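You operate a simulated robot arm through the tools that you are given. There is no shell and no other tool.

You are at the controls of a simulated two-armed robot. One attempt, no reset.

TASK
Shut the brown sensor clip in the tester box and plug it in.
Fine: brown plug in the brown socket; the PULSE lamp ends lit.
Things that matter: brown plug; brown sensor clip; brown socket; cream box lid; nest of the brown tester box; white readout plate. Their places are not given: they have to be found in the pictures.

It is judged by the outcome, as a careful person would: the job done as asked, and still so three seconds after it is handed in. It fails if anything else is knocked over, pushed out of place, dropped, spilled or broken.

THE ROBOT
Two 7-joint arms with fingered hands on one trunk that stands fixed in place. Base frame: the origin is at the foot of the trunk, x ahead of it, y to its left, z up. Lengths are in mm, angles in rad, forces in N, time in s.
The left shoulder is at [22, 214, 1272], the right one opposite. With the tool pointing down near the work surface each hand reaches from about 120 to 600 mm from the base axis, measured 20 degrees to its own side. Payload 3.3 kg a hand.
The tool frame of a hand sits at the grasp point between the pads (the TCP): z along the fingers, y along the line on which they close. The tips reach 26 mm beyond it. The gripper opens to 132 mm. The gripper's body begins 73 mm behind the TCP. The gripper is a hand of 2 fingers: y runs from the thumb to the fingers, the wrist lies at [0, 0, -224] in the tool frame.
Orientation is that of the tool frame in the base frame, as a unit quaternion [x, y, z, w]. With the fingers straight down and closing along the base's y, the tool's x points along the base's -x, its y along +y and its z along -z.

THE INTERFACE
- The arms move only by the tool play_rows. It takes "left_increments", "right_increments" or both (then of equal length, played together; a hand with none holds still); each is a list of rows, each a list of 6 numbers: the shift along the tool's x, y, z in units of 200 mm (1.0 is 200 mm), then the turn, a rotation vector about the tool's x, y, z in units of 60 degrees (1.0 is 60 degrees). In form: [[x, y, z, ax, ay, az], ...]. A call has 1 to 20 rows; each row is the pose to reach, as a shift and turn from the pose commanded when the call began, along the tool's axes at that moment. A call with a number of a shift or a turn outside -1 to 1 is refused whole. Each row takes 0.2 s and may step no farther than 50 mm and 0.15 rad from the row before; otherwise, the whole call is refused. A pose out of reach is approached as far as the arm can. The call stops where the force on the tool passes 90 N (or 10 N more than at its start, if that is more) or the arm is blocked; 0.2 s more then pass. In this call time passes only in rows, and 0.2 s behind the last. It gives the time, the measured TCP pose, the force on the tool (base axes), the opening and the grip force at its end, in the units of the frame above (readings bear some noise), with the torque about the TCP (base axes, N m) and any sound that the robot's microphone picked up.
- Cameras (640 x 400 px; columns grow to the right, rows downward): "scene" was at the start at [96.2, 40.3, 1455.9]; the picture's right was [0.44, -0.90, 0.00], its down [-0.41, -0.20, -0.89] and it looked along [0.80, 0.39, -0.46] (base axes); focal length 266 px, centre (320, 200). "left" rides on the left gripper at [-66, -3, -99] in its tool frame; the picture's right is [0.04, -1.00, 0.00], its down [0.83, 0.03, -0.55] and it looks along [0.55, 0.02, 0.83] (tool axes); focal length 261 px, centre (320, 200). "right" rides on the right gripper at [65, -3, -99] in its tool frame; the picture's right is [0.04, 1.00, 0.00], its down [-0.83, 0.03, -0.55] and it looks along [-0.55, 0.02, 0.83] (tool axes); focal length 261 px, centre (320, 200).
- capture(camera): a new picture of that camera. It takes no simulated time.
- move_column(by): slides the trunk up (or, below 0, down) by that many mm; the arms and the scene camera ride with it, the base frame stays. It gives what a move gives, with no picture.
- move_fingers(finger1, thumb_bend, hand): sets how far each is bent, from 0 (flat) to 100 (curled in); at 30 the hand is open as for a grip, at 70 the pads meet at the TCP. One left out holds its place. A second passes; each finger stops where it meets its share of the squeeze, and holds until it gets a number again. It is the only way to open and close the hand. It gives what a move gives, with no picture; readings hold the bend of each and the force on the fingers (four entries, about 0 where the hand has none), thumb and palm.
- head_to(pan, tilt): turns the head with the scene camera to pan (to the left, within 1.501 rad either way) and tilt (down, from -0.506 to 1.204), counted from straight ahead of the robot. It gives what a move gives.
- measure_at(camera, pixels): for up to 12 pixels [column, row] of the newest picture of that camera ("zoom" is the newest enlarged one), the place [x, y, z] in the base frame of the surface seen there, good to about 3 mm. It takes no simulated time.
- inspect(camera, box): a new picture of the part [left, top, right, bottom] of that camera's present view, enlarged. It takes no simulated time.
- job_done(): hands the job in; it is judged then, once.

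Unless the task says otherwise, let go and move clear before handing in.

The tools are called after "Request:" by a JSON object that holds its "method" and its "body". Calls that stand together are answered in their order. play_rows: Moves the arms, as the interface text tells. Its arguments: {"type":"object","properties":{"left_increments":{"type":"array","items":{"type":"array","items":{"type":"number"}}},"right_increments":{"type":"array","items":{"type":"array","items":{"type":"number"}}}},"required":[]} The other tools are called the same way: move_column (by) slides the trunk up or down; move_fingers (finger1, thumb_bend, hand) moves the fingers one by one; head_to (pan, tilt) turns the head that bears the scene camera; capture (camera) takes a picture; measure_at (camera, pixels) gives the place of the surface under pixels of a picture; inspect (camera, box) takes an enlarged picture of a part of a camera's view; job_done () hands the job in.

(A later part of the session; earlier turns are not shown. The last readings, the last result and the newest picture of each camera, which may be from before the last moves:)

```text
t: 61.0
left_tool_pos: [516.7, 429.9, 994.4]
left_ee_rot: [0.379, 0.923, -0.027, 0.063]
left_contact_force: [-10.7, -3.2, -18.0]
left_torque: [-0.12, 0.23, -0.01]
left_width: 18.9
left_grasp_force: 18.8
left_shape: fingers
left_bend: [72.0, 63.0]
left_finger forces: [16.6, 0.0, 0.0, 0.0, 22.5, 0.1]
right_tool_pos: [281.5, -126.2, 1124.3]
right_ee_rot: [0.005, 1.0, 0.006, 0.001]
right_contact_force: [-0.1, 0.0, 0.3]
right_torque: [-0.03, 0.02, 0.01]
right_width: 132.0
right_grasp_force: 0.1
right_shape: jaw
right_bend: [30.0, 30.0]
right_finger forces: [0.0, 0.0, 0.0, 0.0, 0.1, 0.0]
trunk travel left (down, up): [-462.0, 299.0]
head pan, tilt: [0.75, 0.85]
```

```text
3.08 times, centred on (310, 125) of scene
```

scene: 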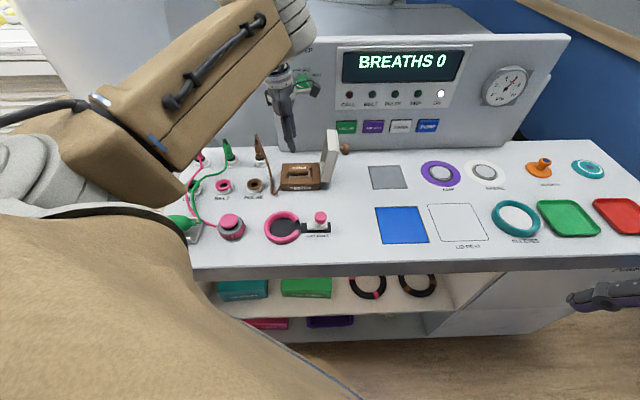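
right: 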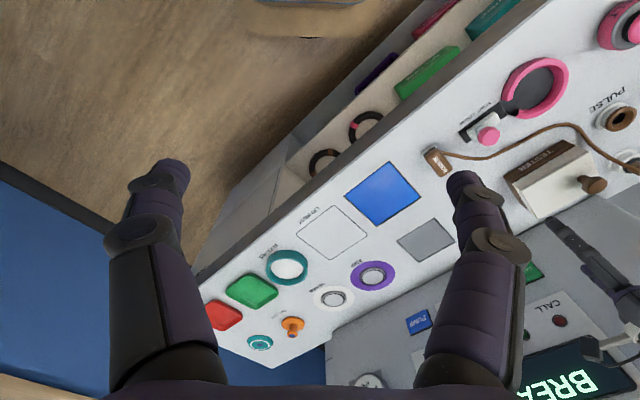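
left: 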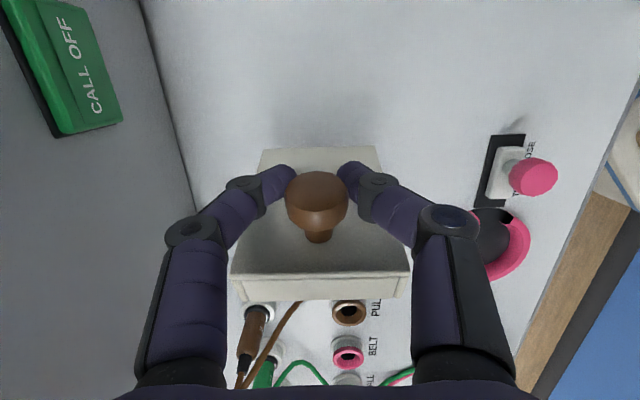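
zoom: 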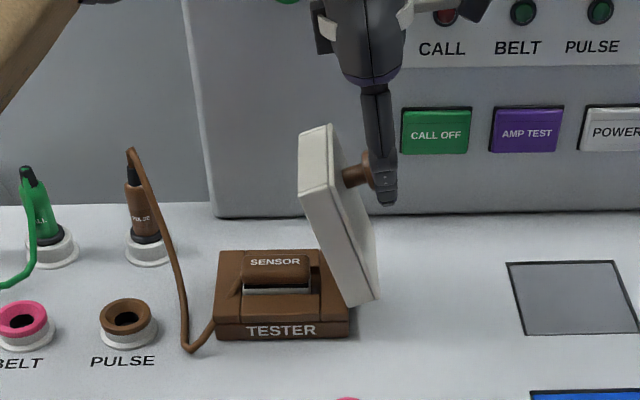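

The cap is near u≈55, z≈984 (lid ≈70°). I'll keep following the arc down to about 34°, straightening the hand.

Request:
{"method": "play_rows", "body": {"left_increments": [[0.02, 0, -0.007, 0, 0.02, 0], [0.041, 0, -0.0145, 0, 0.04, 0], [0.083, 0, -0.023, 0, 0.063, 0], [0.124, 0, -0.0305, 0, 0.085, 0], [0.166, 0, -0.034, 0, 0.105, 0], [0.2085, 0, -0.0355, 0, 0.125, 0], [0.246, 0, -0.032, 0, 0.125, 0], [0.282, 0, -0.0265, 0, 0.125, 0], [0.319, 0, -0.018, 0, 0.125, 0], [0.3545, 0, -0.008, 0, 0.125, 0]]}}

Request:
{"method": "capture", "body": {"camera": "left"}}

Request:
{"method": "inspect", "body": {"camera": "scene", "box": [240, 60, 380, 190]}}

```text
t: 63.2
left_tool_pos: [468.3, 478.2, 988.0]
left_ee_rot: [0.381, 0.925, -0.001, 0.004]
left_contact_force: [-0.2, -6.8, -8.7]
left_torque: [-0.11, -0.02, 0.03]
left_width: 13.9
left_grasp_force: 13.6
left_shape: fingers
left_bend: [73.0, 64.0]
left_finger forces: [12.1, 0.0, 0.0, 0.1, 15.5, 0.1]
right_tool_pos: [283.5, -127.7, 1124.4]
right_ee_rot: [0.005, 1.0, 0.006, 0.0]
right_contact_force: [0.3, -0.5, -0.4]
right_torque: [0.05, 0.01, 0.02]
right_width: 132.0
right_grasp_force: 0.0
right_shape: jaw
right_bend: [30.0, 30.0]
right_finger forces: [0.0, 0.0, 0.0, 0.0, 0.0, 0.0]
trunk travel left (down, up): [-462.0, 299.0]
head pan, tilt: [0.75, 0.85]
```

```text
taken
```

left: 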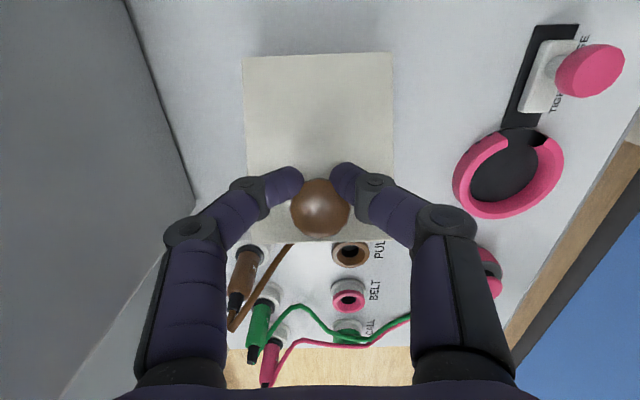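

```text
3.08 times, centred on (310, 125) of scene
```

zoom: 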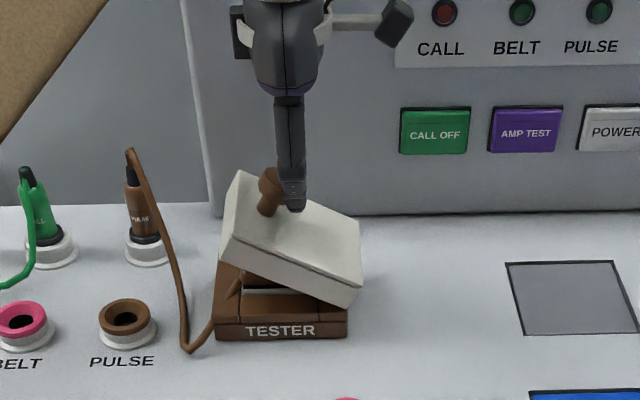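

The lid is about 28° open and under control. Following the arc down to nearly shut.

Request:
{"method": "play_rows", "body": {"left_increments": [[0.03, 0, 0.026, 0, 0, 0], [0.059, 0, 0.053, 0, 0, 0], [0.088, 0, 0.078, 0, 0, 0], [0.117, 0, 0.103, 0, 0, 0], [0.135, 0, 0.128, 0, 0, 0], [0.152, 0, 0.153, 0, 0, 0], [0.165, 0, 0.173, 0, 0, 0], [0.177, 0, 0.19, 0, 0, 0]]}}

Request:
{"method": "capture", "body": {"camera": "left"}}

Request:
{"method": "inspect", "body": {"camera": "scene", "box": [240, 60, 380, 190]}}

```text
t: 65.0
left_tool_pos: [444.5, 498.6, 951.0]
left_ee_rot: [0.383, 0.924, -0.001, 0.006]
left_contact_force: [15.3, -18.0, 16.2]
left_torque: [-0.15, -0.17, -0.01]
left_width: 0.0
left_grasp_force: 14.9
left_shape: fingers
left_bend: [77.0, 77.0]
left_finger forces: [0.1, 0.1, 0.1, 0.0, 29.4, 0.0]
right_tool_pos: [283.2, -129.5, 1122.9]
right_ee_rot: [0.005, 1.0, 0.008, 0.0]
right_contact_force: [-0.4, 0.1, -0.1]
right_torque: [-0.02, 0.01, 0.0]
right_width: 131.9
right_grasp_force: 0.2
right_shape: jaw
right_bend: [30.0, 30.0]
right_finger forces: [0.1, 0.1, 0.0, 0.0, 0.1, 0.1]
trunk travel left (down, up): [-462.0, 299.0]
head pan, tilt: [0.75, 0.85]
```

```text
taken
```

left: 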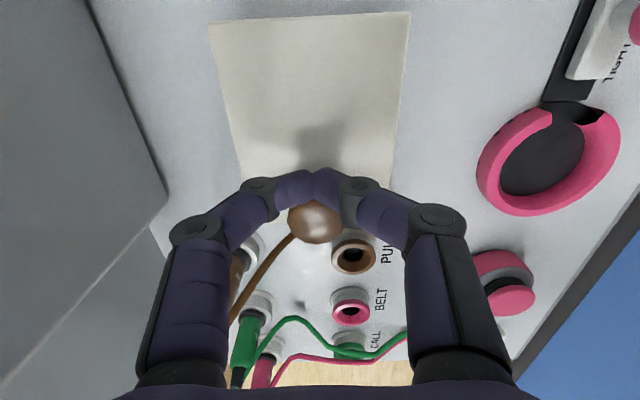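

```text
3.08 times, centred on (310, 125) of scene
```

zoom: 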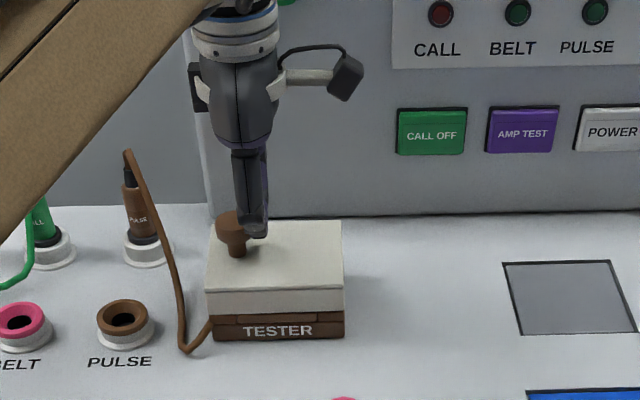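

The lid is shut over the clip; the closed fingers slipped beside the knob and press it (≈23 N). I'll back off to the right, then up.

Request:
{"method": "play_rows", "body": {"left_increments": [[-0.06, 0, -0.01, 0, 0, 0], [-0.08, 0, -0.15, 0, 0, 0], [-0.05, 0, -0.35, 0, 0, 0], [0, 0, -0.5, 0, 0, 0]]}}

Request:
{"method": "capture", "body": {"camera": "left"}}

Request:
{"method": "capture", "body": {"camera": "scene"}}

Request:
{"method": "inspect", "body": {"camera": "scene", "box": [240, 110, 340, 200]}}

```text
t: 66.0
left_tool_pos: [438.6, 505.5, 1047.5]
left_ee_rot: [0.379, 0.925, -0.001, 0.002]
left_contact_force: [-0.4, 0.6, 0.8]
left_torque: [-0.01, -0.01, -0.02]
left_width: 0.0
left_grasp_force: 0.1
left_shape: fingers
left_bend: [77.0, 75.0]
left_finger forces: [0.0, 0.1, 0.1, 0.0, 0.1, 0.1]
right_tool_pos: [281.0, -127.1, 1124.5]
right_ee_rot: [0.006, 1.0, 0.006, 0.001]
right_contact_force: [-0.1, 0.4, -0.7]
right_torque: [0.0, -0.02, 0.03]
right_width: 131.9
right_grasp_force: 0.1
right_shape: jaw
right_bend: [30.0, 30.0]
right_finger forces: [0.1, 0.0, 0.0, 0.1, 0.0, 0.0]
trunk travel left (down, up): [-462.0, 299.0]
head pan, tilt: [0.75, 0.85]
```

```text
taken
```

left: 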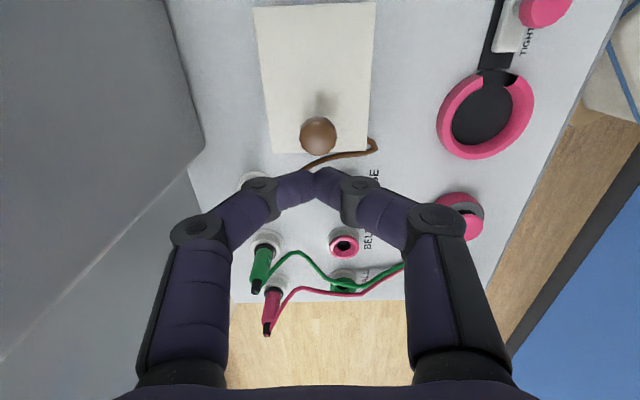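

```text
taken
```

scene: 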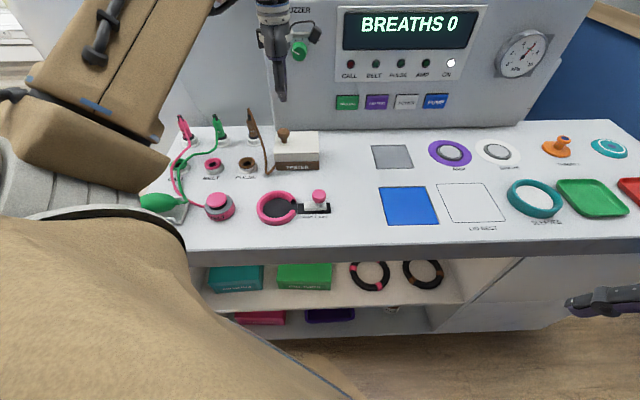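

```text
4.44 times, centred on (290, 155) of scene
```

zoom: 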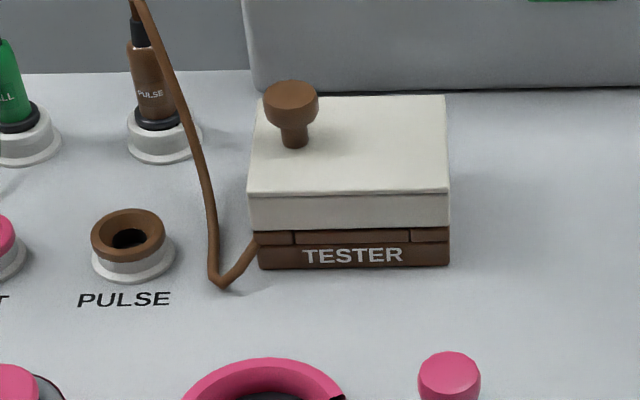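

The lid is flush. Now the plug: I'll check lid height and measure the plug body, its holder, and the socket.

Request:
{"method": "measure_at", "body": {"camera": "zoom", "pixels": [[440, 105], [260, 185], [440, 185], [152, 95], [145, 65], [139, 35], [158, 122], [160, 150], [130, 245], [93, 240], [165, 240], [128, 210]]}}

Request:
{"method": "measure_at", "body": {"camera": "zoom", "pixels": [[136, 95], [168, 95], [131, 65], [158, 65], [128, 135], [195, 135], [136, 20], [128, 258], [100, 262], [170, 262], [150, 0], [205, 180]]}}

```text
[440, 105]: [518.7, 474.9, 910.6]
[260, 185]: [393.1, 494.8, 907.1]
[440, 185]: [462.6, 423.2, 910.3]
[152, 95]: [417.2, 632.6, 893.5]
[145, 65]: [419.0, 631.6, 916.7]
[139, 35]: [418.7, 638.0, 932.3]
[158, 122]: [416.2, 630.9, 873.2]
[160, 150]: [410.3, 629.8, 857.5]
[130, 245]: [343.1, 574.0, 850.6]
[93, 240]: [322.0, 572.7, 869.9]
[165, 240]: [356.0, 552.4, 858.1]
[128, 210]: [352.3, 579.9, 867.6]
```

```text
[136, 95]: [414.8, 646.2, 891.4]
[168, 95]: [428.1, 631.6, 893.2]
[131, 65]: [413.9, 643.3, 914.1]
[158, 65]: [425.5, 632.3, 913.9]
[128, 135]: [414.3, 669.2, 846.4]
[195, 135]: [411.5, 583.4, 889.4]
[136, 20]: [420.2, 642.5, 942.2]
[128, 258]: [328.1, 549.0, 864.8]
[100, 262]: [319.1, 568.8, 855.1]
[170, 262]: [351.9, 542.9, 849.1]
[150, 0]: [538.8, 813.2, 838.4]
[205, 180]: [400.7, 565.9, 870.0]
```

The lid is shut at z≈910. The plug stands upright near (423,640), body z 873–920, with a green plug ~53 mm to its left, so I'll grip it with the fingers closing roughly along base y and the hand leaning back toward the robot for reach. First, turn the hand and move near.

Request:
{"method": "play_rows", "body": {"left_increments": [[0.06, 0.02, -0.005, 0, 0, -0.114], [0.126, 0.042, -0.01, 0, 0, -0.228], [0.19, 0.062, -0.0125, 0, 0, -0.342], [0.253, 0.083, -0.0125, 0, 0, -0.455], [0.316, 0.104, -0.0125, 0, 0, -0.569], [0.379, 0.125, -0.0125, 0, 0, -0.683], [0.442, 0.146, -0.0125, 0, 0, -0.797], [0.505, 0.166, -0.0125, 0, 0, -0.91]]}}

Request:
{"method": "capture", "body": {"camera": "left"}}

Request:
{"method": "capture", "body": {"camera": "scene"}}

```text
t: 67.8
left_tool_pos: [393.6, 598.4, 1050.3]
left_ee_rot: [-0.087, 0.996, -0.002, 0.002]
left_contact_force: [0.7, -0.3, -0.2]
left_torque: [-0.04, -0.02, -0.02]
left_width: 0.0
left_grasp_force: 0.1
left_shape: fingers
left_bend: [77.0, 75.0]
left_finger forces: [0.0, 0.0, 0.0, 0.0, 0.1, 0.1]
right_tool_pos: [282.6, -127.3, 1125.3]
right_ee_rot: [0.005, 1.0, 0.006, 0.002]
right_contact_force: [-0.4, 0.8, -0.6]
right_torque: [0.0, 0.0, -0.02]
right_width: 131.8
right_grasp_force: 0.0
right_shape: jaw
right_bend: [30.0, 30.0]
right_finger forces: [0.1, 0.0, 0.0, 0.0, 0.0, 0.0]
trunk travel left (down, up): [-462.0, 299.0]
head pan, tilt: [0.75, 0.85]
```

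```text
taken
```

left: 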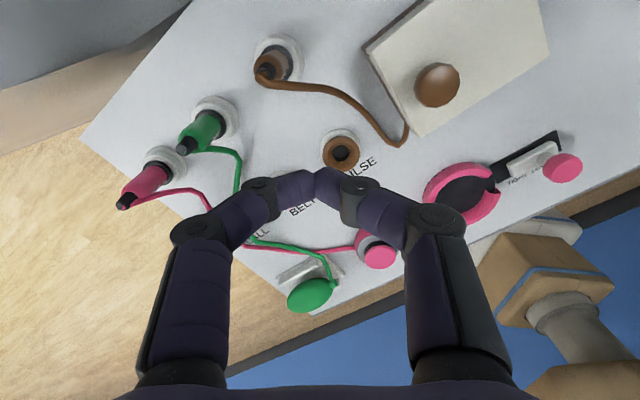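

```text
taken
```

scene: 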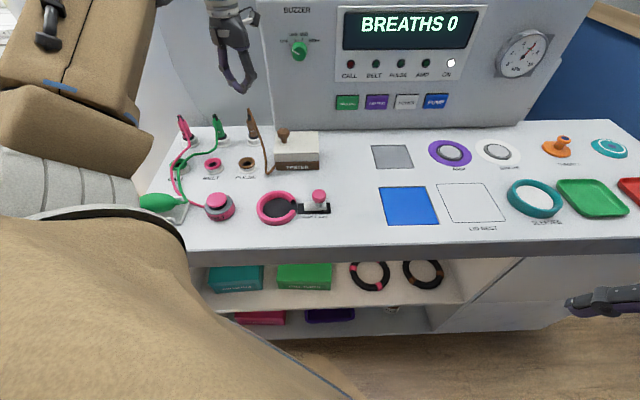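

I see the plug from above at (268,68), the socket at (342,152), and the green plug at (200,130). I'll measure them.

Request:
{"method": "inspect", "body": {"camera": "left", "box": [170, 20, 400, 190]}}

Request:
{"method": "measure_at", "body": {"camera": "left", "pixels": [[257, 68], [268, 68], [283, 60], [258, 52], [298, 70], [278, 40], [328, 155], [357, 150], [342, 140], [344, 166], [345, 155], [205, 128]]}}

```text
2.35 times, centred on (285, 105) of left
```

zoom: 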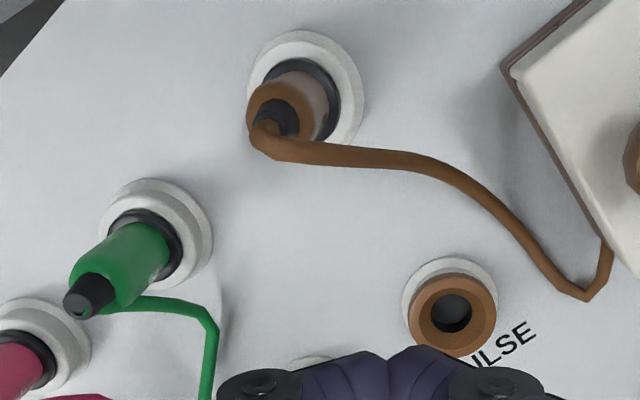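

```text
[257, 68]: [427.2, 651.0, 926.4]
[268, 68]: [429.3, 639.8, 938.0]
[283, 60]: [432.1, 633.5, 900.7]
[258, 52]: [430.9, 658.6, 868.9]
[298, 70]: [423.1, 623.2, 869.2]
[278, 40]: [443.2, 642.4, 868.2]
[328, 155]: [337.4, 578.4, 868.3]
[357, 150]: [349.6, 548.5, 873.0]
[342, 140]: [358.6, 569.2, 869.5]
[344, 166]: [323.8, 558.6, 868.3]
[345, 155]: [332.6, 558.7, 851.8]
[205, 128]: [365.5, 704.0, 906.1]
```

The holder's centre is (425,641) and the green plug is ~86 mm away, so there's room. The socket is near (340.5,563.5). I'll lean the hand 25° and hover along the approach line to the plug, then open the fingers.

Request:
{"method": "play_rows", "body": {"left_increments": [[0.015, 0.046, 0.05, 0, -0.1, 0], [0.03, 0.092, 0.12, 0, -0.2, 0], [0.045, 0.138, 0.2, 0, -0.31, 0], [0.06, 0.184, 0.28, 0, -0.417, 0], [0.06, 0.184, 0.28, 0, -0.417, 0]]}}

Request:
{"method": "move_fingers", "body": {"hand": "left", "finger1": 52, "thumb_bend": 52}}

Request:
{"method": "capture", "body": {"camera": "left"}}

Request:
{"method": "capture", "body": {"camera": "scene"}}

```text
t: 69.0
left_tool_pos: [379.1, 631.2, 996.3]
left_ee_rot: [-0.084, 0.972, 0.016, 0.218]
left_contact_force: [0.0, 0.5, -0.6]
left_torque: [-0.03, -0.01, 0.04]
left_width: 0.0
left_grasp_force: 0.0
left_shape: fingers
left_bend: [77.0, 75.0]
left_finger forces: [0.1, 0.0, 0.0, 0.0, 0.1, 0.0]
right_tool_pos: [282.0, -127.1, 1124.2]
right_ee_rot: [0.004, 1.0, 0.007, 0.001]
right_contact_force: [0.7, 0.1, -1.1]
right_torque: [-0.01, 0.01, 0.0]
right_width: 132.2
right_grasp_force: 0.1
right_shape: jaw
right_bend: [30.0, 30.0]
right_finger forces: [0.1, 0.1, 0.0, 0.1, 0.0, 0.0]
trunk travel left (down, up): [-462.0, 299.0]
head pan, tilt: [0.75, 0.85]
```

```text
t: 70.0
left_tool_pos: [377.2, 631.6, 995.6]
left_ee_rot: [-0.086, 0.972, 0.017, 0.218]
left_contact_force: [-0.1, -0.5, 0.5]
left_torque: [0.01, 0.0, 0.0]
left_width: 59.0
left_grasp_force: 0.1
left_shape: fingers
left_bend: [52.0, 52.0]
left_finger forces: [0.1, 0.0, 0.0, 0.0, 0.0, 0.0]
right_tool_pos: [282.8, -125.7, 1125.0]
right_ee_rot: [0.005, 1.0, 0.006, 0.001]
right_contact_force: [0.3, 0.5, 0.0]
right_torque: [0.02, 0.0, -0.01]
right_width: 132.2
right_grasp_force: 0.1
right_shape: jaw
right_bend: [30.0, 30.0]
right_finger forces: [0.1, 0.0, 0.0, 0.0, 0.0, 0.0]
trunk travel left (down, up): [-462.0, 299.0]
head pan, tilt: [0.75, 0.85]
```

```text
taken
```

left: 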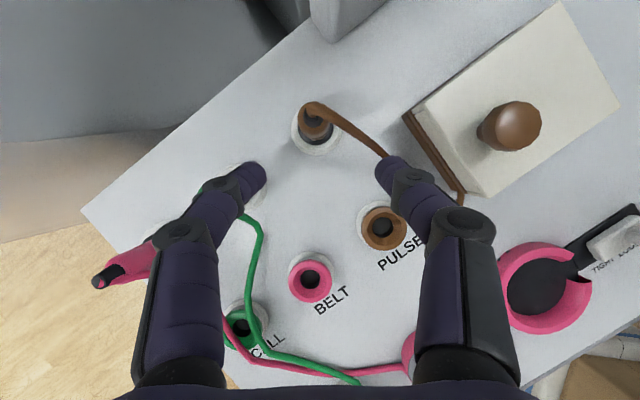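

```text
taken
```

scene: 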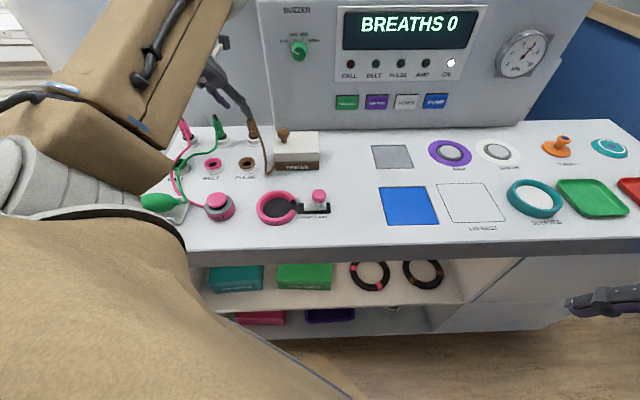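

The camera now looks almost straight down on the plug (317,122) and socket (384,228). I'll measure both closely.

Request:
{"method": "inspect", "body": {"camera": "left", "box": [260, 80, 440, 270]}}

Request:
{"method": "measure_at", "body": {"camera": "zoom", "pixels": [[230, 130], [195, 150], [275, 140], [232, 168], [292, 320], [340, 362], [382, 310], [330, 278], [340, 318], [205, 90], [232, 92], [250, 105]]}}

```text
2.11 times, centred on (350, 175) of left
```

zoom: 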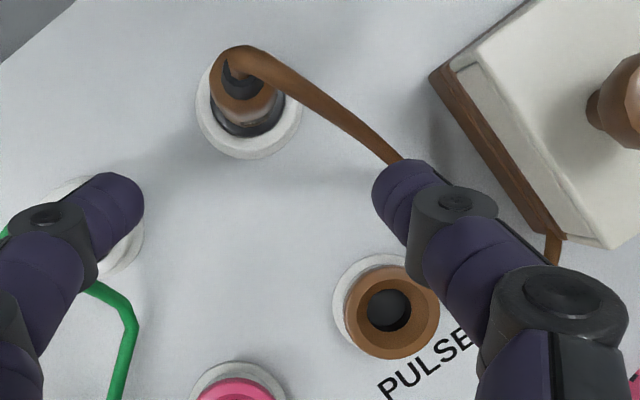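

```text
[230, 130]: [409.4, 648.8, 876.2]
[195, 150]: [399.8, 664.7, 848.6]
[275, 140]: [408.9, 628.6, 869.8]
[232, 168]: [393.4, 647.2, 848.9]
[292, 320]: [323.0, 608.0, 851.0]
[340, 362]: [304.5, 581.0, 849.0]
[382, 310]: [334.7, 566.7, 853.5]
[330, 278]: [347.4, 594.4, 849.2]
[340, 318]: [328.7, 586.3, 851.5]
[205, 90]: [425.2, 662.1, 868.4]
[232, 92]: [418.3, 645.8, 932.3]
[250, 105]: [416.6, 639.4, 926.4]
```

Request:
{"method": "measure_at", "body": {"camera": "zoom", "pixels": [[348, 312], [436, 312], [392, 272], [392, 354], [360, 282], [424, 342], [424, 284], [362, 344], [215, 85], [285, 120], [240, 150], [298, 115]]}}

Request:
{"method": "measure_at", "body": {"camera": "zoom", "pixels": [[222, 95], [262, 95], [245, 112], [265, 108], [225, 112], [245, 130], [215, 120], [280, 110], [202, 110], [207, 128], [295, 95], [270, 148]]}}

```text
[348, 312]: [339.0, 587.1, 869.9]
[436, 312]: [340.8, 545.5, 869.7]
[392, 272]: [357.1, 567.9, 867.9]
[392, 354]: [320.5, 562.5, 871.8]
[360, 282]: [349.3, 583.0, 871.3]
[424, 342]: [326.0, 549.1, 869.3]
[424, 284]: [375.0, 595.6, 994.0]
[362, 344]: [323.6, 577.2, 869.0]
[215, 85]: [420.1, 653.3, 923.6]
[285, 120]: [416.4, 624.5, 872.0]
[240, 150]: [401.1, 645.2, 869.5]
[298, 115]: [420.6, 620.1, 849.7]
```

```text
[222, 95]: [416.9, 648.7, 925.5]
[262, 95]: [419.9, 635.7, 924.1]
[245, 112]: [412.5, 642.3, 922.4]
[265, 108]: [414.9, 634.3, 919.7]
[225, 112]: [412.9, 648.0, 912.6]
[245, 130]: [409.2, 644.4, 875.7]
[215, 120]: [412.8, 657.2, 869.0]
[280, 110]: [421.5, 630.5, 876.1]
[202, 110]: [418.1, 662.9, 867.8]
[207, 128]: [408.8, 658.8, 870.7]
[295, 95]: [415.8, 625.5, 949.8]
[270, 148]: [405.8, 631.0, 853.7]
```

Refined: plug axis ≈ (422,643.5), socket centre ≈ (339.3,565.3). I'll approach the plug along the finger direction.

Request:
{"method": "play_rows", "body": {"left_increments": [[0.01, 0.022, 0.1, 0, 0, 0], [0.015, 0.022, 0.2, 0, 0, 0], [0.02, 0.022, 0.3, 0, 0, 0], [0.02, 0.022, 0.38, 0, 0, 0], [0.02, 0.022, 0.45, 0, 0, 0]]}}

Request:
{"method": "capture", "body": {"camera": "left"}}

Request:
{"method": "inspect", "body": {"camera": "scene", "box": [170, 50, 310, 190]}}

```text
t: 71.2
left_tool_pos: [408.7, 641.8, 913.8]
left_ee_rot: [-0.085, 0.972, 0.016, 0.219]
left_contact_force: [0.3, 0.1, 0.2]
left_torque: [0.0, 0.0, -0.02]
left_width: 59.2
left_grasp_force: 0.1
left_shape: fingers
left_bend: [52.0, 52.0]
left_finger forces: [0.0, 0.1, 0.0, 0.1, 0.1, 0.0]
right_tool_pos: [282.1, -125.2, 1124.4]
right_ee_rot: [0.006, 1.0, 0.007, 0.002]
right_contact_force: [-0.2, -0.1, 0.7]
right_torque: [-0.01, 0.0, 0.0]
right_width: 132.0
right_grasp_force: 0.2
right_shape: jaw
right_bend: [30.0, 30.0]
right_finger forces: [0.0, 0.0, 0.0, 0.0, 0.0, 0.0]
trunk travel left (down, up): [-462.0, 299.0]
head pan, tilt: [0.75, 0.85]
```

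```text
taken
```

left: 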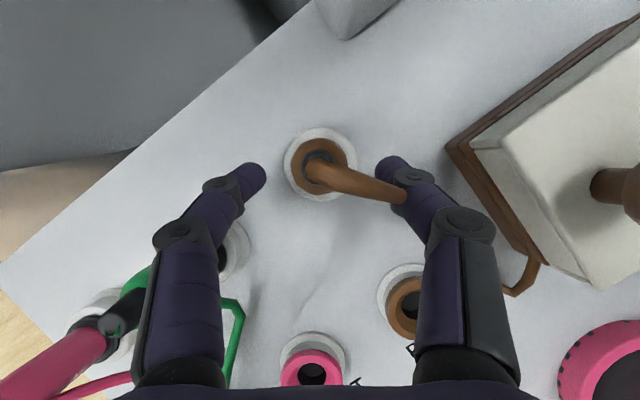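

```text
2.86 times, centred on (240, 120) of scene
```

zoom: 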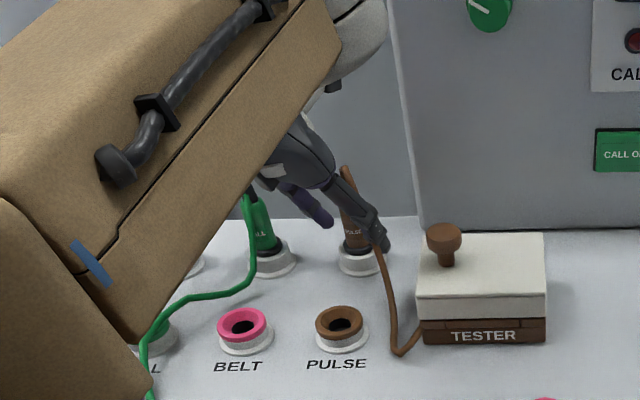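

The fingertips straddle the plug symmetrically (255 and 388 around 320). Closing gently.

Request:
{"method": "move_fingers", "body": {"hand": "left", "finger1": 66, "thumb_bend": 66}}

Request:
{"method": "capture", "body": {"camera": "left"}}

Request:
{"method": "inspect", "body": {"camera": "scene", "box": [220, 100, 290, 160]}}

```text
t: 72.2
left_tool_pos: [409.0, 641.4, 912.4]
left_ee_rot: [-0.085, 0.972, 0.016, 0.218]
left_contact_force: [-0.7, 0.2, -0.5]
left_torque: [-0.03, -0.01, -0.04]
left_width: 18.6
left_grasp_force: 1.2
left_shape: fingers
left_bend: [64.0, 65.0]
left_finger forces: [1.0, 0.1, 0.1, 0.0, 1.2, 0.0]
right_tool_pos: [282.7, -126.4, 1124.2]
right_ee_rot: [0.005, 1.0, 0.006, 0.001]
right_contact_force: [0.7, -0.9, -0.2]
right_torque: [0.0, -0.01, -0.02]
right_width: 131.9
right_grasp_force: 0.0
right_shape: jaw
right_bend: [30.0, 30.0]
right_finger forces: [0.1, 0.0, 0.0, 0.0, 0.0, 0.1]
trunk travel left (down, up): [-462.0, 299.0]
head pan, tilt: [0.75, 0.85]
```

```text
taken
```

left: 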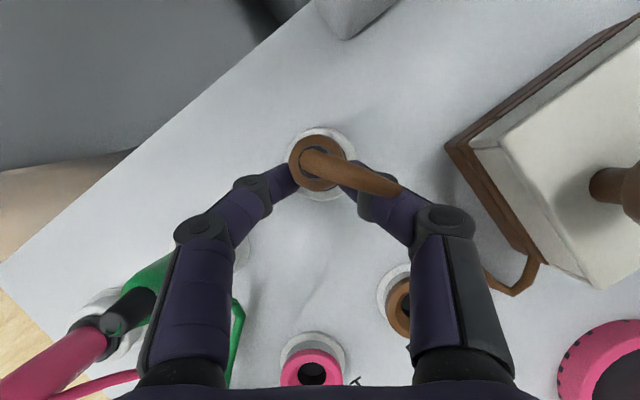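

```text
6.67 times, centred on (255, 130) of scene
```

zoom: 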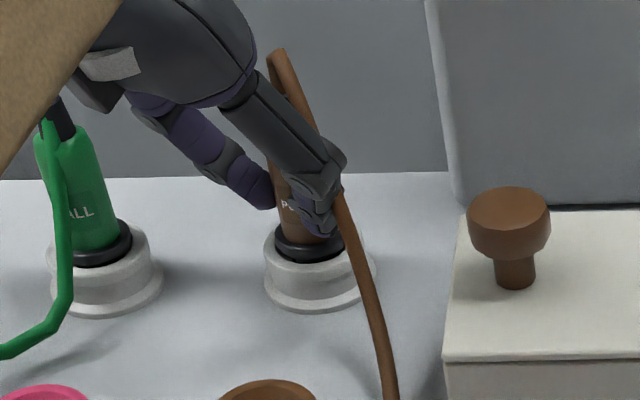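

Both fingertips touch the plug body. I'll squeeze harder for a firm hold.

Request:
{"method": "move_fingers", "body": {"hand": "left", "finger1": 90, "thumb_bend": 90}}

Request:
{"method": "capture", "body": {"camera": "left"}}

Request:
{"method": "inspect", "body": {"camera": "scene", "box": [220, 100, 290, 160]}}

```text
t: 73.2
left_tool_pos: [409.0, 640.5, 913.1]
left_ee_rot: [-0.084, 0.972, 0.017, 0.218]
left_contact_force: [-0.3, -1.8, -0.3]
left_torque: [-0.11, -0.01, -0.01]
left_width: 10.0
left_grasp_force: 18.6
left_shape: fingers
left_bend: [72.0, 79.0]
left_finger forces: [16.7, 0.0, 0.0, 0.0, 19.9, 0.0]
right_tool_pos: [283.4, -127.0, 1123.8]
right_ee_rot: [0.005, 1.0, 0.006, 0.001]
right_contact_force: [-0.6, 0.7, 0.4]
right_torque: [0.03, 0.01, 0.04]
right_width: 131.7
right_grasp_force: 0.1
right_shape: jaw
right_bend: [30.0, 30.0]
right_finger forces: [0.1, 0.1, 0.0, 0.0, 0.0, 0.0]
trunk travel left (down, up): [-462.0, 299.0]
head pan, tilt: [0.75, 0.85]
```

```text
taken
```

left: 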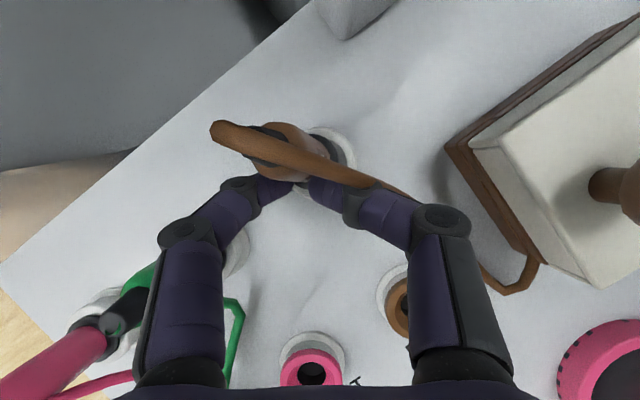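

```text
6.67 times, centred on (255, 130) of scene
```

zoom: 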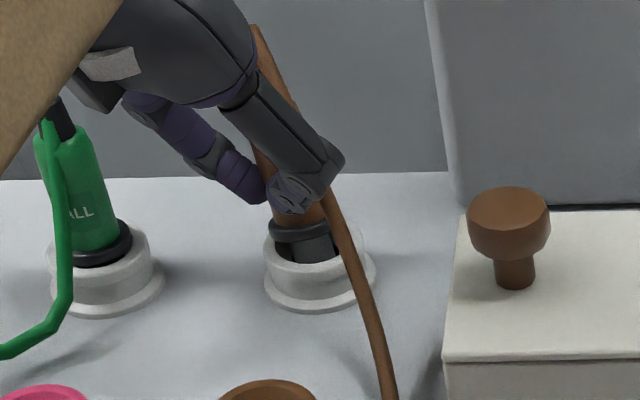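

The hard squeeze pushed the plug sideways and tilted it partly out of its holder. I'll ease the grip back so that it settles upright.

Request:
{"method": "move_fingers", "body": {"hand": "left", "finger1": 64, "thumb_bend": 64}}

Request:
{"method": "capture", "body": {"camera": "left"}}

Request:
{"method": "inspect", "body": {"camera": "scene", "box": [220, 100, 290, 160]}}

```text
t: 74.2
left_tool_pos: [408.5, 642.5, 913.4]
left_ee_rot: [-0.085, 0.972, 0.016, 0.218]
left_contact_force: [-0.6, -0.2, -0.5]
left_torque: [-0.01, 0.01, 0.0]
left_width: 20.7
left_grasp_force: 0.5
left_shape: fingers
left_bend: [64.0, 64.0]
left_finger forces: [0.3, 0.1, 0.0, 0.1, 0.2, 0.0]
right_tool_pos: [283.0, -127.0, 1123.7]
right_ee_rot: [0.005, 1.0, 0.005, 0.001]
right_contact_force: [0.7, 0.8, -0.1]
right_torque: [0.01, 0.02, -0.01]
right_width: 131.8
right_grasp_force: 0.0
right_shape: jaw
right_bend: [30.0, 30.0]
right_finger forces: [0.1, 0.1, 0.1, 0.1, 0.1, 0.1]
trunk travel left (down, up): [-462.0, 299.0]
head pan, tilt: [0.75, 0.85]
```

```text
taken
```

left: 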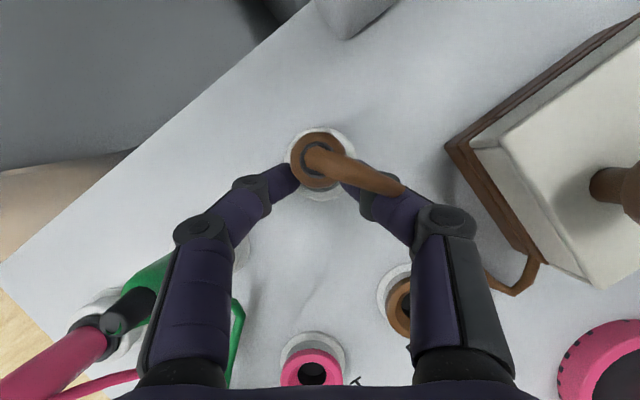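

```text
6.67 times, centred on (255, 130) of scene
```

zoom: 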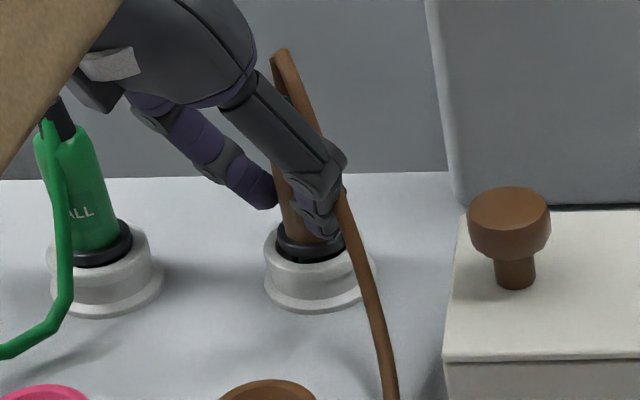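

The plug dropped back upright in its holder. I'll try a moderate squeeze.

Request:
{"method": "move_fingers", "body": {"hand": "left", "finger1": 69, "thumb_bend": 69}}

Request:
{"method": "capture", "body": {"camera": "left"}}

Request:
{"method": "inspect", "body": {"camera": "scene", "box": [220, 100, 290, 160]}}

```text
t: 75.2
left_tool_pos: [407.9, 641.6, 913.8]
left_ee_rot: [-0.086, 0.972, 0.016, 0.218]
left_contact_force: [-0.9, -0.2, -0.1]
left_torque: [-0.03, 0.0, 0.02]
left_width: 7.3
left_grasp_force: 0.6
left_shape: fingers
left_bend: [68.0, 69.0]
left_finger forces: [0.7, 0.0, 0.0, 0.1, 0.6, 0.0]
right_tool_pos: [282.7, -127.2, 1122.7]
right_ee_rot: [0.006, 1.0, 0.007, 0.001]
right_contact_force: [-0.1, 0.0, 0.5]
right_torque: [0.01, 0.02, -0.01]
right_width: 131.7
right_grasp_force: 0.1
right_shape: jaw
right_bend: [30.0, 30.0]
right_finger forces: [0.0, 0.0, 0.0, 0.0, 0.1, 0.0]
trunk travel left (down, up): [-462.0, 299.0]
head pan, tilt: [0.75, 0.85]
```

```text
taken
```

left: 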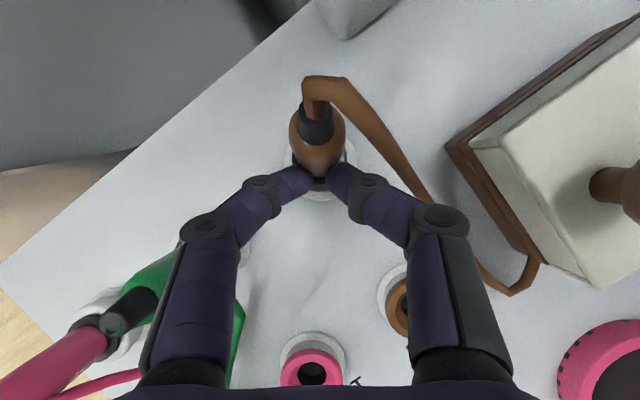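

```text
6.67 times, centred on (255, 130) of scene
```

zoom: 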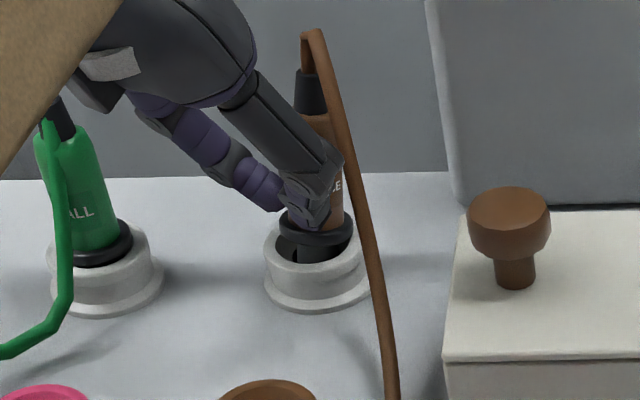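

This time the plug was squeezed out forward: the fingertips sit too near its front face. I'll open, let it settle, and measure its axis again.

Request:
{"method": "move_fingers", "body": {"hand": "left", "finger1": 58, "thumb_bend": 58}}

Request:
{"method": "capture", "body": {"camera": "left"}}

Request:
{"method": "inspect", "body": {"camera": "left", "box": [240, 100, 400, 230]}}

Request:
{"method": "inspect", "body": {"camera": "scene", "box": [220, 100, 290, 160]}}

```text
t: 76.2
left_tool_pos: [409.0, 641.1, 913.3]
left_ee_rot: [-0.085, 0.972, 0.016, 0.218]
left_contact_force: [-0.5, 0.5, -0.2]
left_torque: [0.0, 0.0, 0.02]
left_width: 42.2
left_grasp_force: 0.0
left_shape: fingers
left_bend: [57.0, 57.0]
left_finger forces: [0.1, 0.0, 0.1, 0.1, 0.0, 0.0]
right_tool_pos: [281.3, -127.8, 1124.2]
right_ee_rot: [0.005, 1.0, 0.006, 0.001]
right_contact_force: [-0.4, 0.5, 0.6]
right_torque: [0.0, -0.03, 0.0]
right_width: 132.0
right_grasp_force: 0.0
right_shape: jaw
right_bend: [30.0, 30.0]
right_finger forces: [0.1, 0.1, 0.0, 0.1, 0.0, 0.0]
trunk travel left (down, up): [-462.0, 299.0]
head pan, tilt: [0.75, 0.85]
```

```text
taken
```

left: 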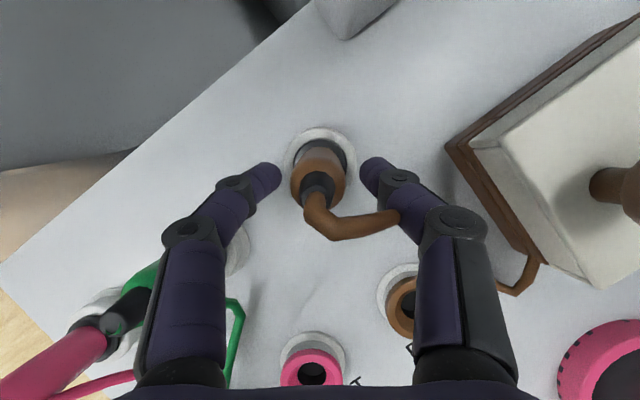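

```text
3.08 times, centred on (320, 165) of left
```

zoom: 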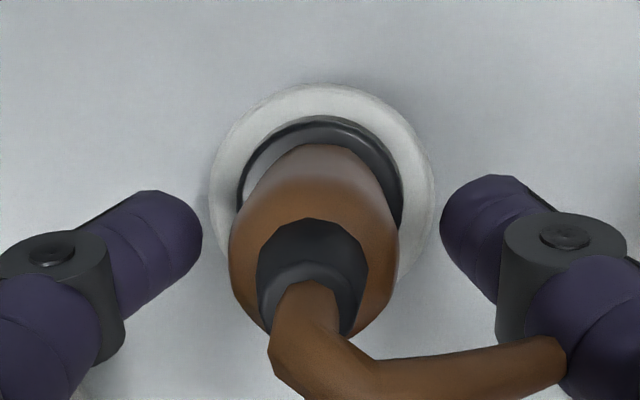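

```text
6.67 times, centred on (255, 130) of scene
```

zoom: 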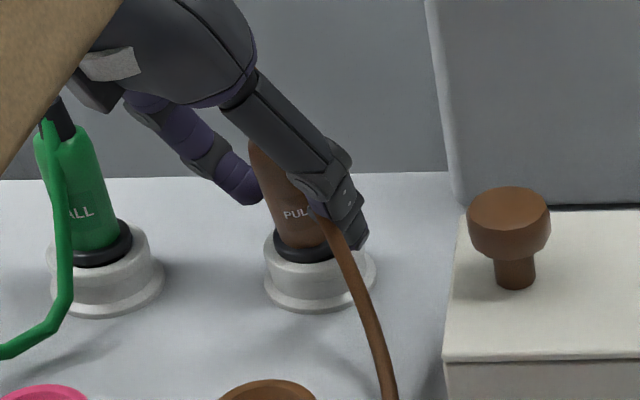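

The plug is now leaning back toward the hand, possibly still rocking. I'll wait a second and look again.

Request:
{"method": "play_rows", "body": {"left_increments": [[0, 0, 0, 0, 0, 0], [0, 0, 0, 0, 0, 0], [0, 0, 0, 0, 0, 0], [0, 0, 0, 0, 0, 0]]}}

Request:
{"method": "inspect", "body": {"camera": "left", "box": [240, 100, 400, 230]}}

Request:
{"method": "inspect", "body": {"camera": "scene", "box": [220, 100, 290, 160]}}

```text
t: 77.2
left_tool_pos: [408.9, 640.5, 912.7]
left_ee_rot: [-0.084, 0.972, 0.017, 0.219]
left_contact_force: [-0.2, 0.1, 0.5]
left_torque: [0.01, 0.02, 0.0]
left_width: 42.3
left_grasp_force: 0.1
left_shape: fingers
left_bend: [57.0, 57.0]
left_finger forces: [0.0, 0.1, 0.1, 0.0, 0.0, 0.1]
right_tool_pos: [281.2, -126.0, 1123.3]
right_ee_rot: [0.006, 1.0, 0.006, 0.001]
right_contact_force: [-0.3, 0.8, 0.3]
right_torque: [0.01, -0.02, -0.03]
right_width: 131.6
right_grasp_force: 0.1
right_shape: jaw
right_bend: [30.0, 30.0]
right_finger forces: [0.0, 0.1, 0.1, 0.0, 0.0, 0.1]
trunk travel left (down, up): [-462.0, 299.0]
head pan, tilt: [0.75, 0.85]
```

```text
3.08 times, centred on (320, 165) of left
```

zoom: 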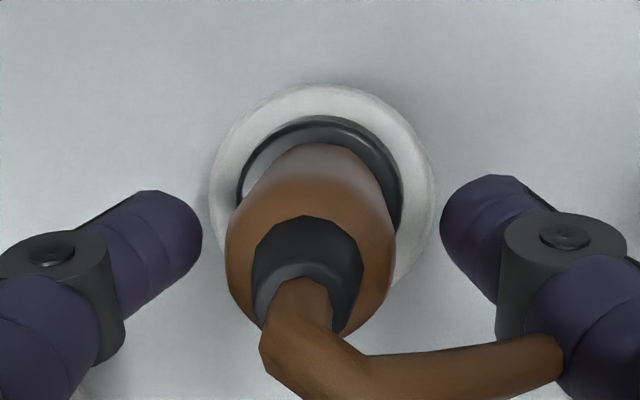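

```text
6.67 times, centred on (255, 130) of scene
```

zoom: 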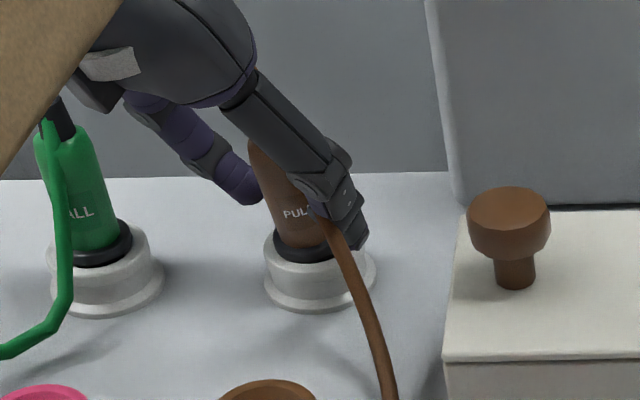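

The plug rests with a lean toward the hand. I'll measure its axis now.

Request:
{"method": "inspect", "body": {"camera": "left", "box": [240, 100, 400, 230]}}

Request:
{"method": "measure_at", "body": {"camera": "zoom", "pixels": [[318, 130], [245, 195], [395, 185], [320, 160], [310, 195], [240, 240], [385, 240], [255, 290], [350, 310], [305, 240], [300, 270], [320, 97]]}}

```text
3.08 times, centred on (320, 165) of left
```

zoom: 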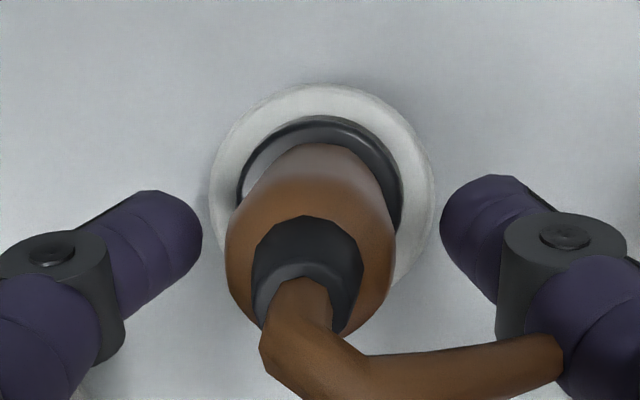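

```text
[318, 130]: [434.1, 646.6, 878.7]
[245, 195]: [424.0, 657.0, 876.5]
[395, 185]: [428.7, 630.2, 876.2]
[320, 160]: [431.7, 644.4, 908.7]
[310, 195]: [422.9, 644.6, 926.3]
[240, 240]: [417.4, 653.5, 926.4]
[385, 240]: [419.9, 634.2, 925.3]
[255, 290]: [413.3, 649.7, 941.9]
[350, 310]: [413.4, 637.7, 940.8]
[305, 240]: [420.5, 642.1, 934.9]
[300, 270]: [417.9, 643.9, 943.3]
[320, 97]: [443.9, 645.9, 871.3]
```

The plug leans ~8° toward −x, and the fingertips are ~7–9 mm short of its axis. I'll advance 9 mm in x, then close gently.

Request:
{"method": "play_rows", "body": {"left_increments": [[-0.02, 0, 0.01, 0, 0, 0], [-0.041, 0, 0.0195, 0, 0, 0], [-0.041, 0, 0.0195, 0, 0, 0]]}}

Request:
{"method": "move_fingers", "body": {"hand": "left", "finger1": 65, "thumb_bend": 65}}

Request:
{"method": "inspect", "body": {"camera": "left", "box": [240, 100, 400, 230]}}

Request:
{"method": "inspect", "body": {"camera": "scene", "box": [220, 100, 290, 160]}}

```text
t: 78.0
left_tool_pos: [416.4, 644.5, 913.3]
left_ee_rot: [-0.084, 0.972, 0.017, 0.217]
left_contact_force: [0.2, 0.6, 0.2]
left_torque: [-0.03, 0.03, -0.01]
left_width: 42.0
left_grasp_force: 0.1
left_shape: fingers
left_bend: [57.0, 57.0]
left_finger forces: [0.0, 0.0, 0.0, 0.0, 0.0, 0.0]
right_tool_pos: [283.3, -125.7, 1124.4]
right_ee_rot: [0.006, 1.0, 0.006, 0.001]
right_contact_force: [0.1, -0.3, -0.3]
right_torque: [0.01, -0.01, 0.01]
right_width: 132.1
right_grasp_force: 0.0
right_shape: jaw
right_bend: [30.0, 30.0]
right_finger forces: [0.1, 0.0, 0.0, 0.0, 0.0, 0.1]
trunk travel left (down, up): [-462.0, 299.0]
head pan, tilt: [0.75, 0.85]
```

```text
t: 79.0
left_tool_pos: [417.3, 644.2, 913.4]
left_ee_rot: [-0.084, 0.972, 0.016, 0.218]
left_contact_force: [0.4, 0.1, 0.1]
left_torque: [-0.02, 0.01, -0.02]
left_width: 20.9
left_grasp_force: 1.0
left_shape: fingers
left_bend: [64.0, 64.0]
left_finger forces: [1.0, 0.0, 0.0, 0.0, 1.0, 0.1]
right_tool_pos: [283.0, -126.8, 1124.7]
right_ee_rot: [0.006, 1.0, 0.006, 0.001]
right_contact_force: [0.2, -0.4, -0.2]
right_torque: [-0.02, -0.01, 0.01]
right_width: 131.8
right_grasp_force: 0.1
right_shape: jaw
right_bend: [30.0, 30.0]
right_finger forces: [0.0, 0.1, 0.1, 0.0, 0.0, 0.1]
trunk travel left (down, up): [-462.0, 299.0]
head pan, tilt: [0.75, 0.85]
```

```text
3.08 times, centred on (320, 165) of left
```

zoom: 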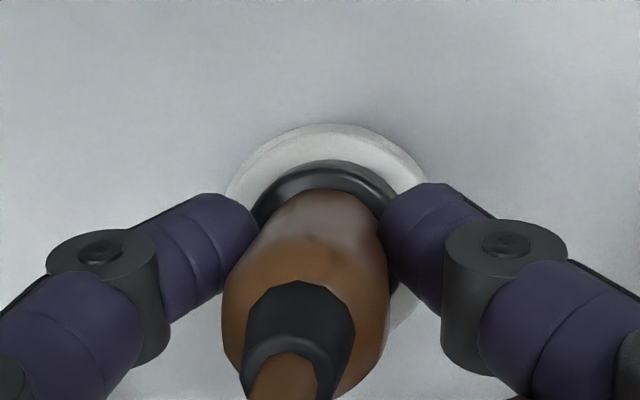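

```text
6.67 times, centred on (255, 130) of scene
```

zoom: 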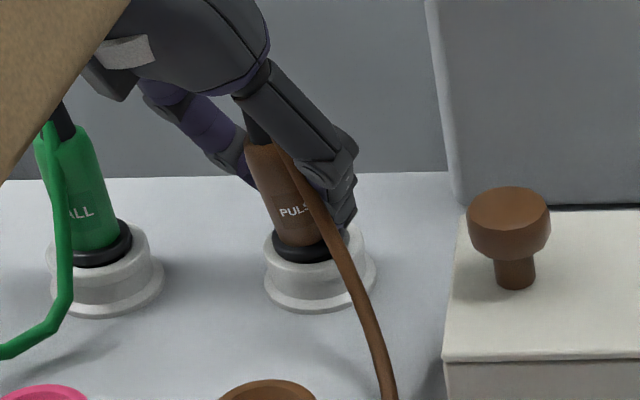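

Contact is now centred on the plug body. I'll squeeze in a small step and watch.

Request:
{"method": "move_fingers", "body": {"hand": "left", "finger1": 69, "thumb_bend": 69}}

Request:
{"method": "inspect", "body": {"camera": "left", "box": [240, 100, 400, 230]}}

Request:
{"method": "inspect", "body": {"camera": "scene", "box": [220, 100, 290, 160]}}

```text
t: 80.0
left_tool_pos: [416.7, 643.6, 913.1]
left_ee_rot: [-0.085, 0.972, 0.017, 0.219]
left_contact_force: [1.5, 0.7, -0.2]
left_torque: [-0.01, 0.01, 0.01]
left_width: 18.9
left_grasp_force: 4.4
left_shape: fingers
left_bend: [64.0, 67.0]
left_finger forces: [4.0, 0.0, 0.1, 0.1, 4.4, 0.0]
right_tool_pos: [281.9, -127.4, 1124.8]
right_ee_rot: [0.005, 1.0, 0.006, 0.002]
right_contact_force: [-0.2, 0.5, -0.1]
right_torque: [-0.02, -0.01, 0.01]
right_width: 131.7
right_grasp_force: 0.0
right_shape: jaw
right_bend: [30.0, 30.0]
right_finger forces: [0.0, 0.0, 0.1, 0.1, 0.0, 0.0]
trunk travel left (down, up): [-462.0, 299.0]
head pan, tilt: [0.75, 0.85]
```

```text
3.08 times, centred on (320, 165) of left
```

zoom: 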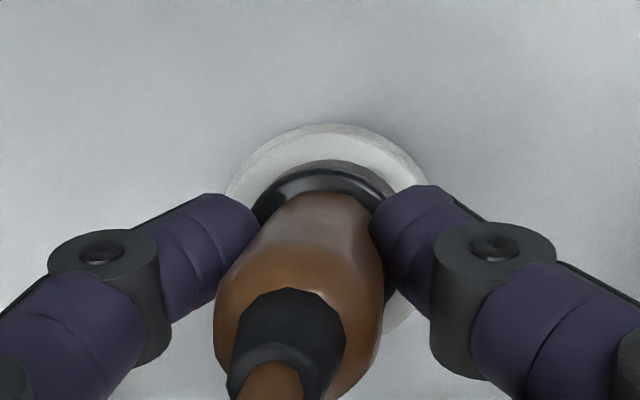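

```text
6.67 times, centred on (255, 130) of scene
```

zoom: 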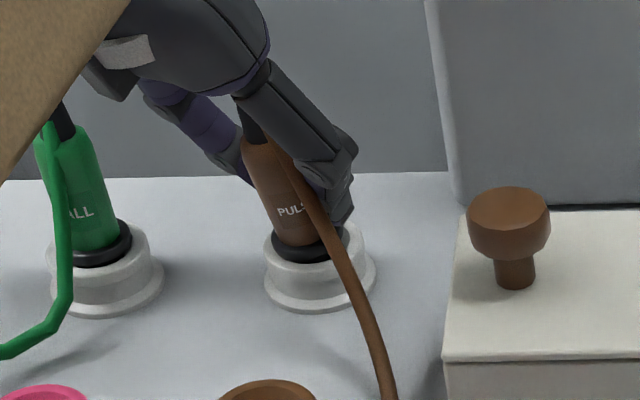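

The thumb side is stiffer and pushes the plug left as it squeezes. I'll balance it with a higher finger1 command.

Request:
{"method": "move_fingers", "body": {"hand": "left", "finger1": 75, "thumb_bend": 70}}

Request:
{"method": "inspect", "body": {"camera": "left", "box": [240, 100, 400, 230]}}

Request:
{"method": "inspect", "body": {"camera": "scene", "box": [220, 100, 290, 160]}}

```text
t: 81.0
left_tool_pos: [417.3, 643.5, 913.9]
left_ee_rot: [-0.085, 0.972, 0.017, 0.217]
left_contact_force: [1.2, -0.3, 0.4]
left_torque: [-0.04, -0.01, 0.01]
left_width: 16.0
left_grasp_force: 7.6
left_shape: fingers
left_bend: [71.0, 67.0]
left_finger forces: [8.0, 0.0, 0.0, 0.0, 7.2, 0.0]
right_tool_pos: [282.5, -126.7, 1123.7]
right_ee_rot: [0.005, 1.0, 0.006, 0.001]
right_contact_force: [0.0, 0.8, -0.4]
right_torque: [0.01, 0.01, 0.01]
right_width: 132.2
right_grasp_force: 0.0
right_shape: jaw
right_bend: [30.0, 30.0]
right_finger forces: [0.1, 0.0, 0.0, 0.0, 0.0, 0.1]
trunk travel left (down, up): [-462.0, 299.0]
head pan, tilt: [0.75, 0.85]
```

```text
3.08 times, centred on (320, 165) of left
```

zoom: 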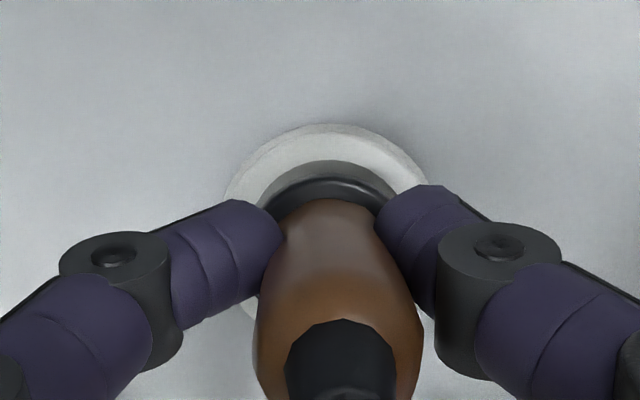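

```text
6.67 times, centred on (255, 130) of scene
```

zoom: 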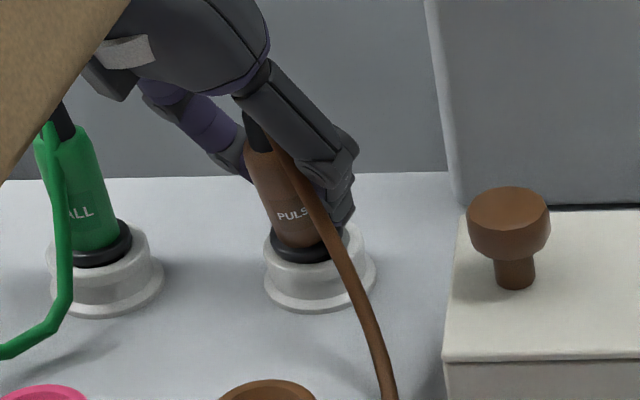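

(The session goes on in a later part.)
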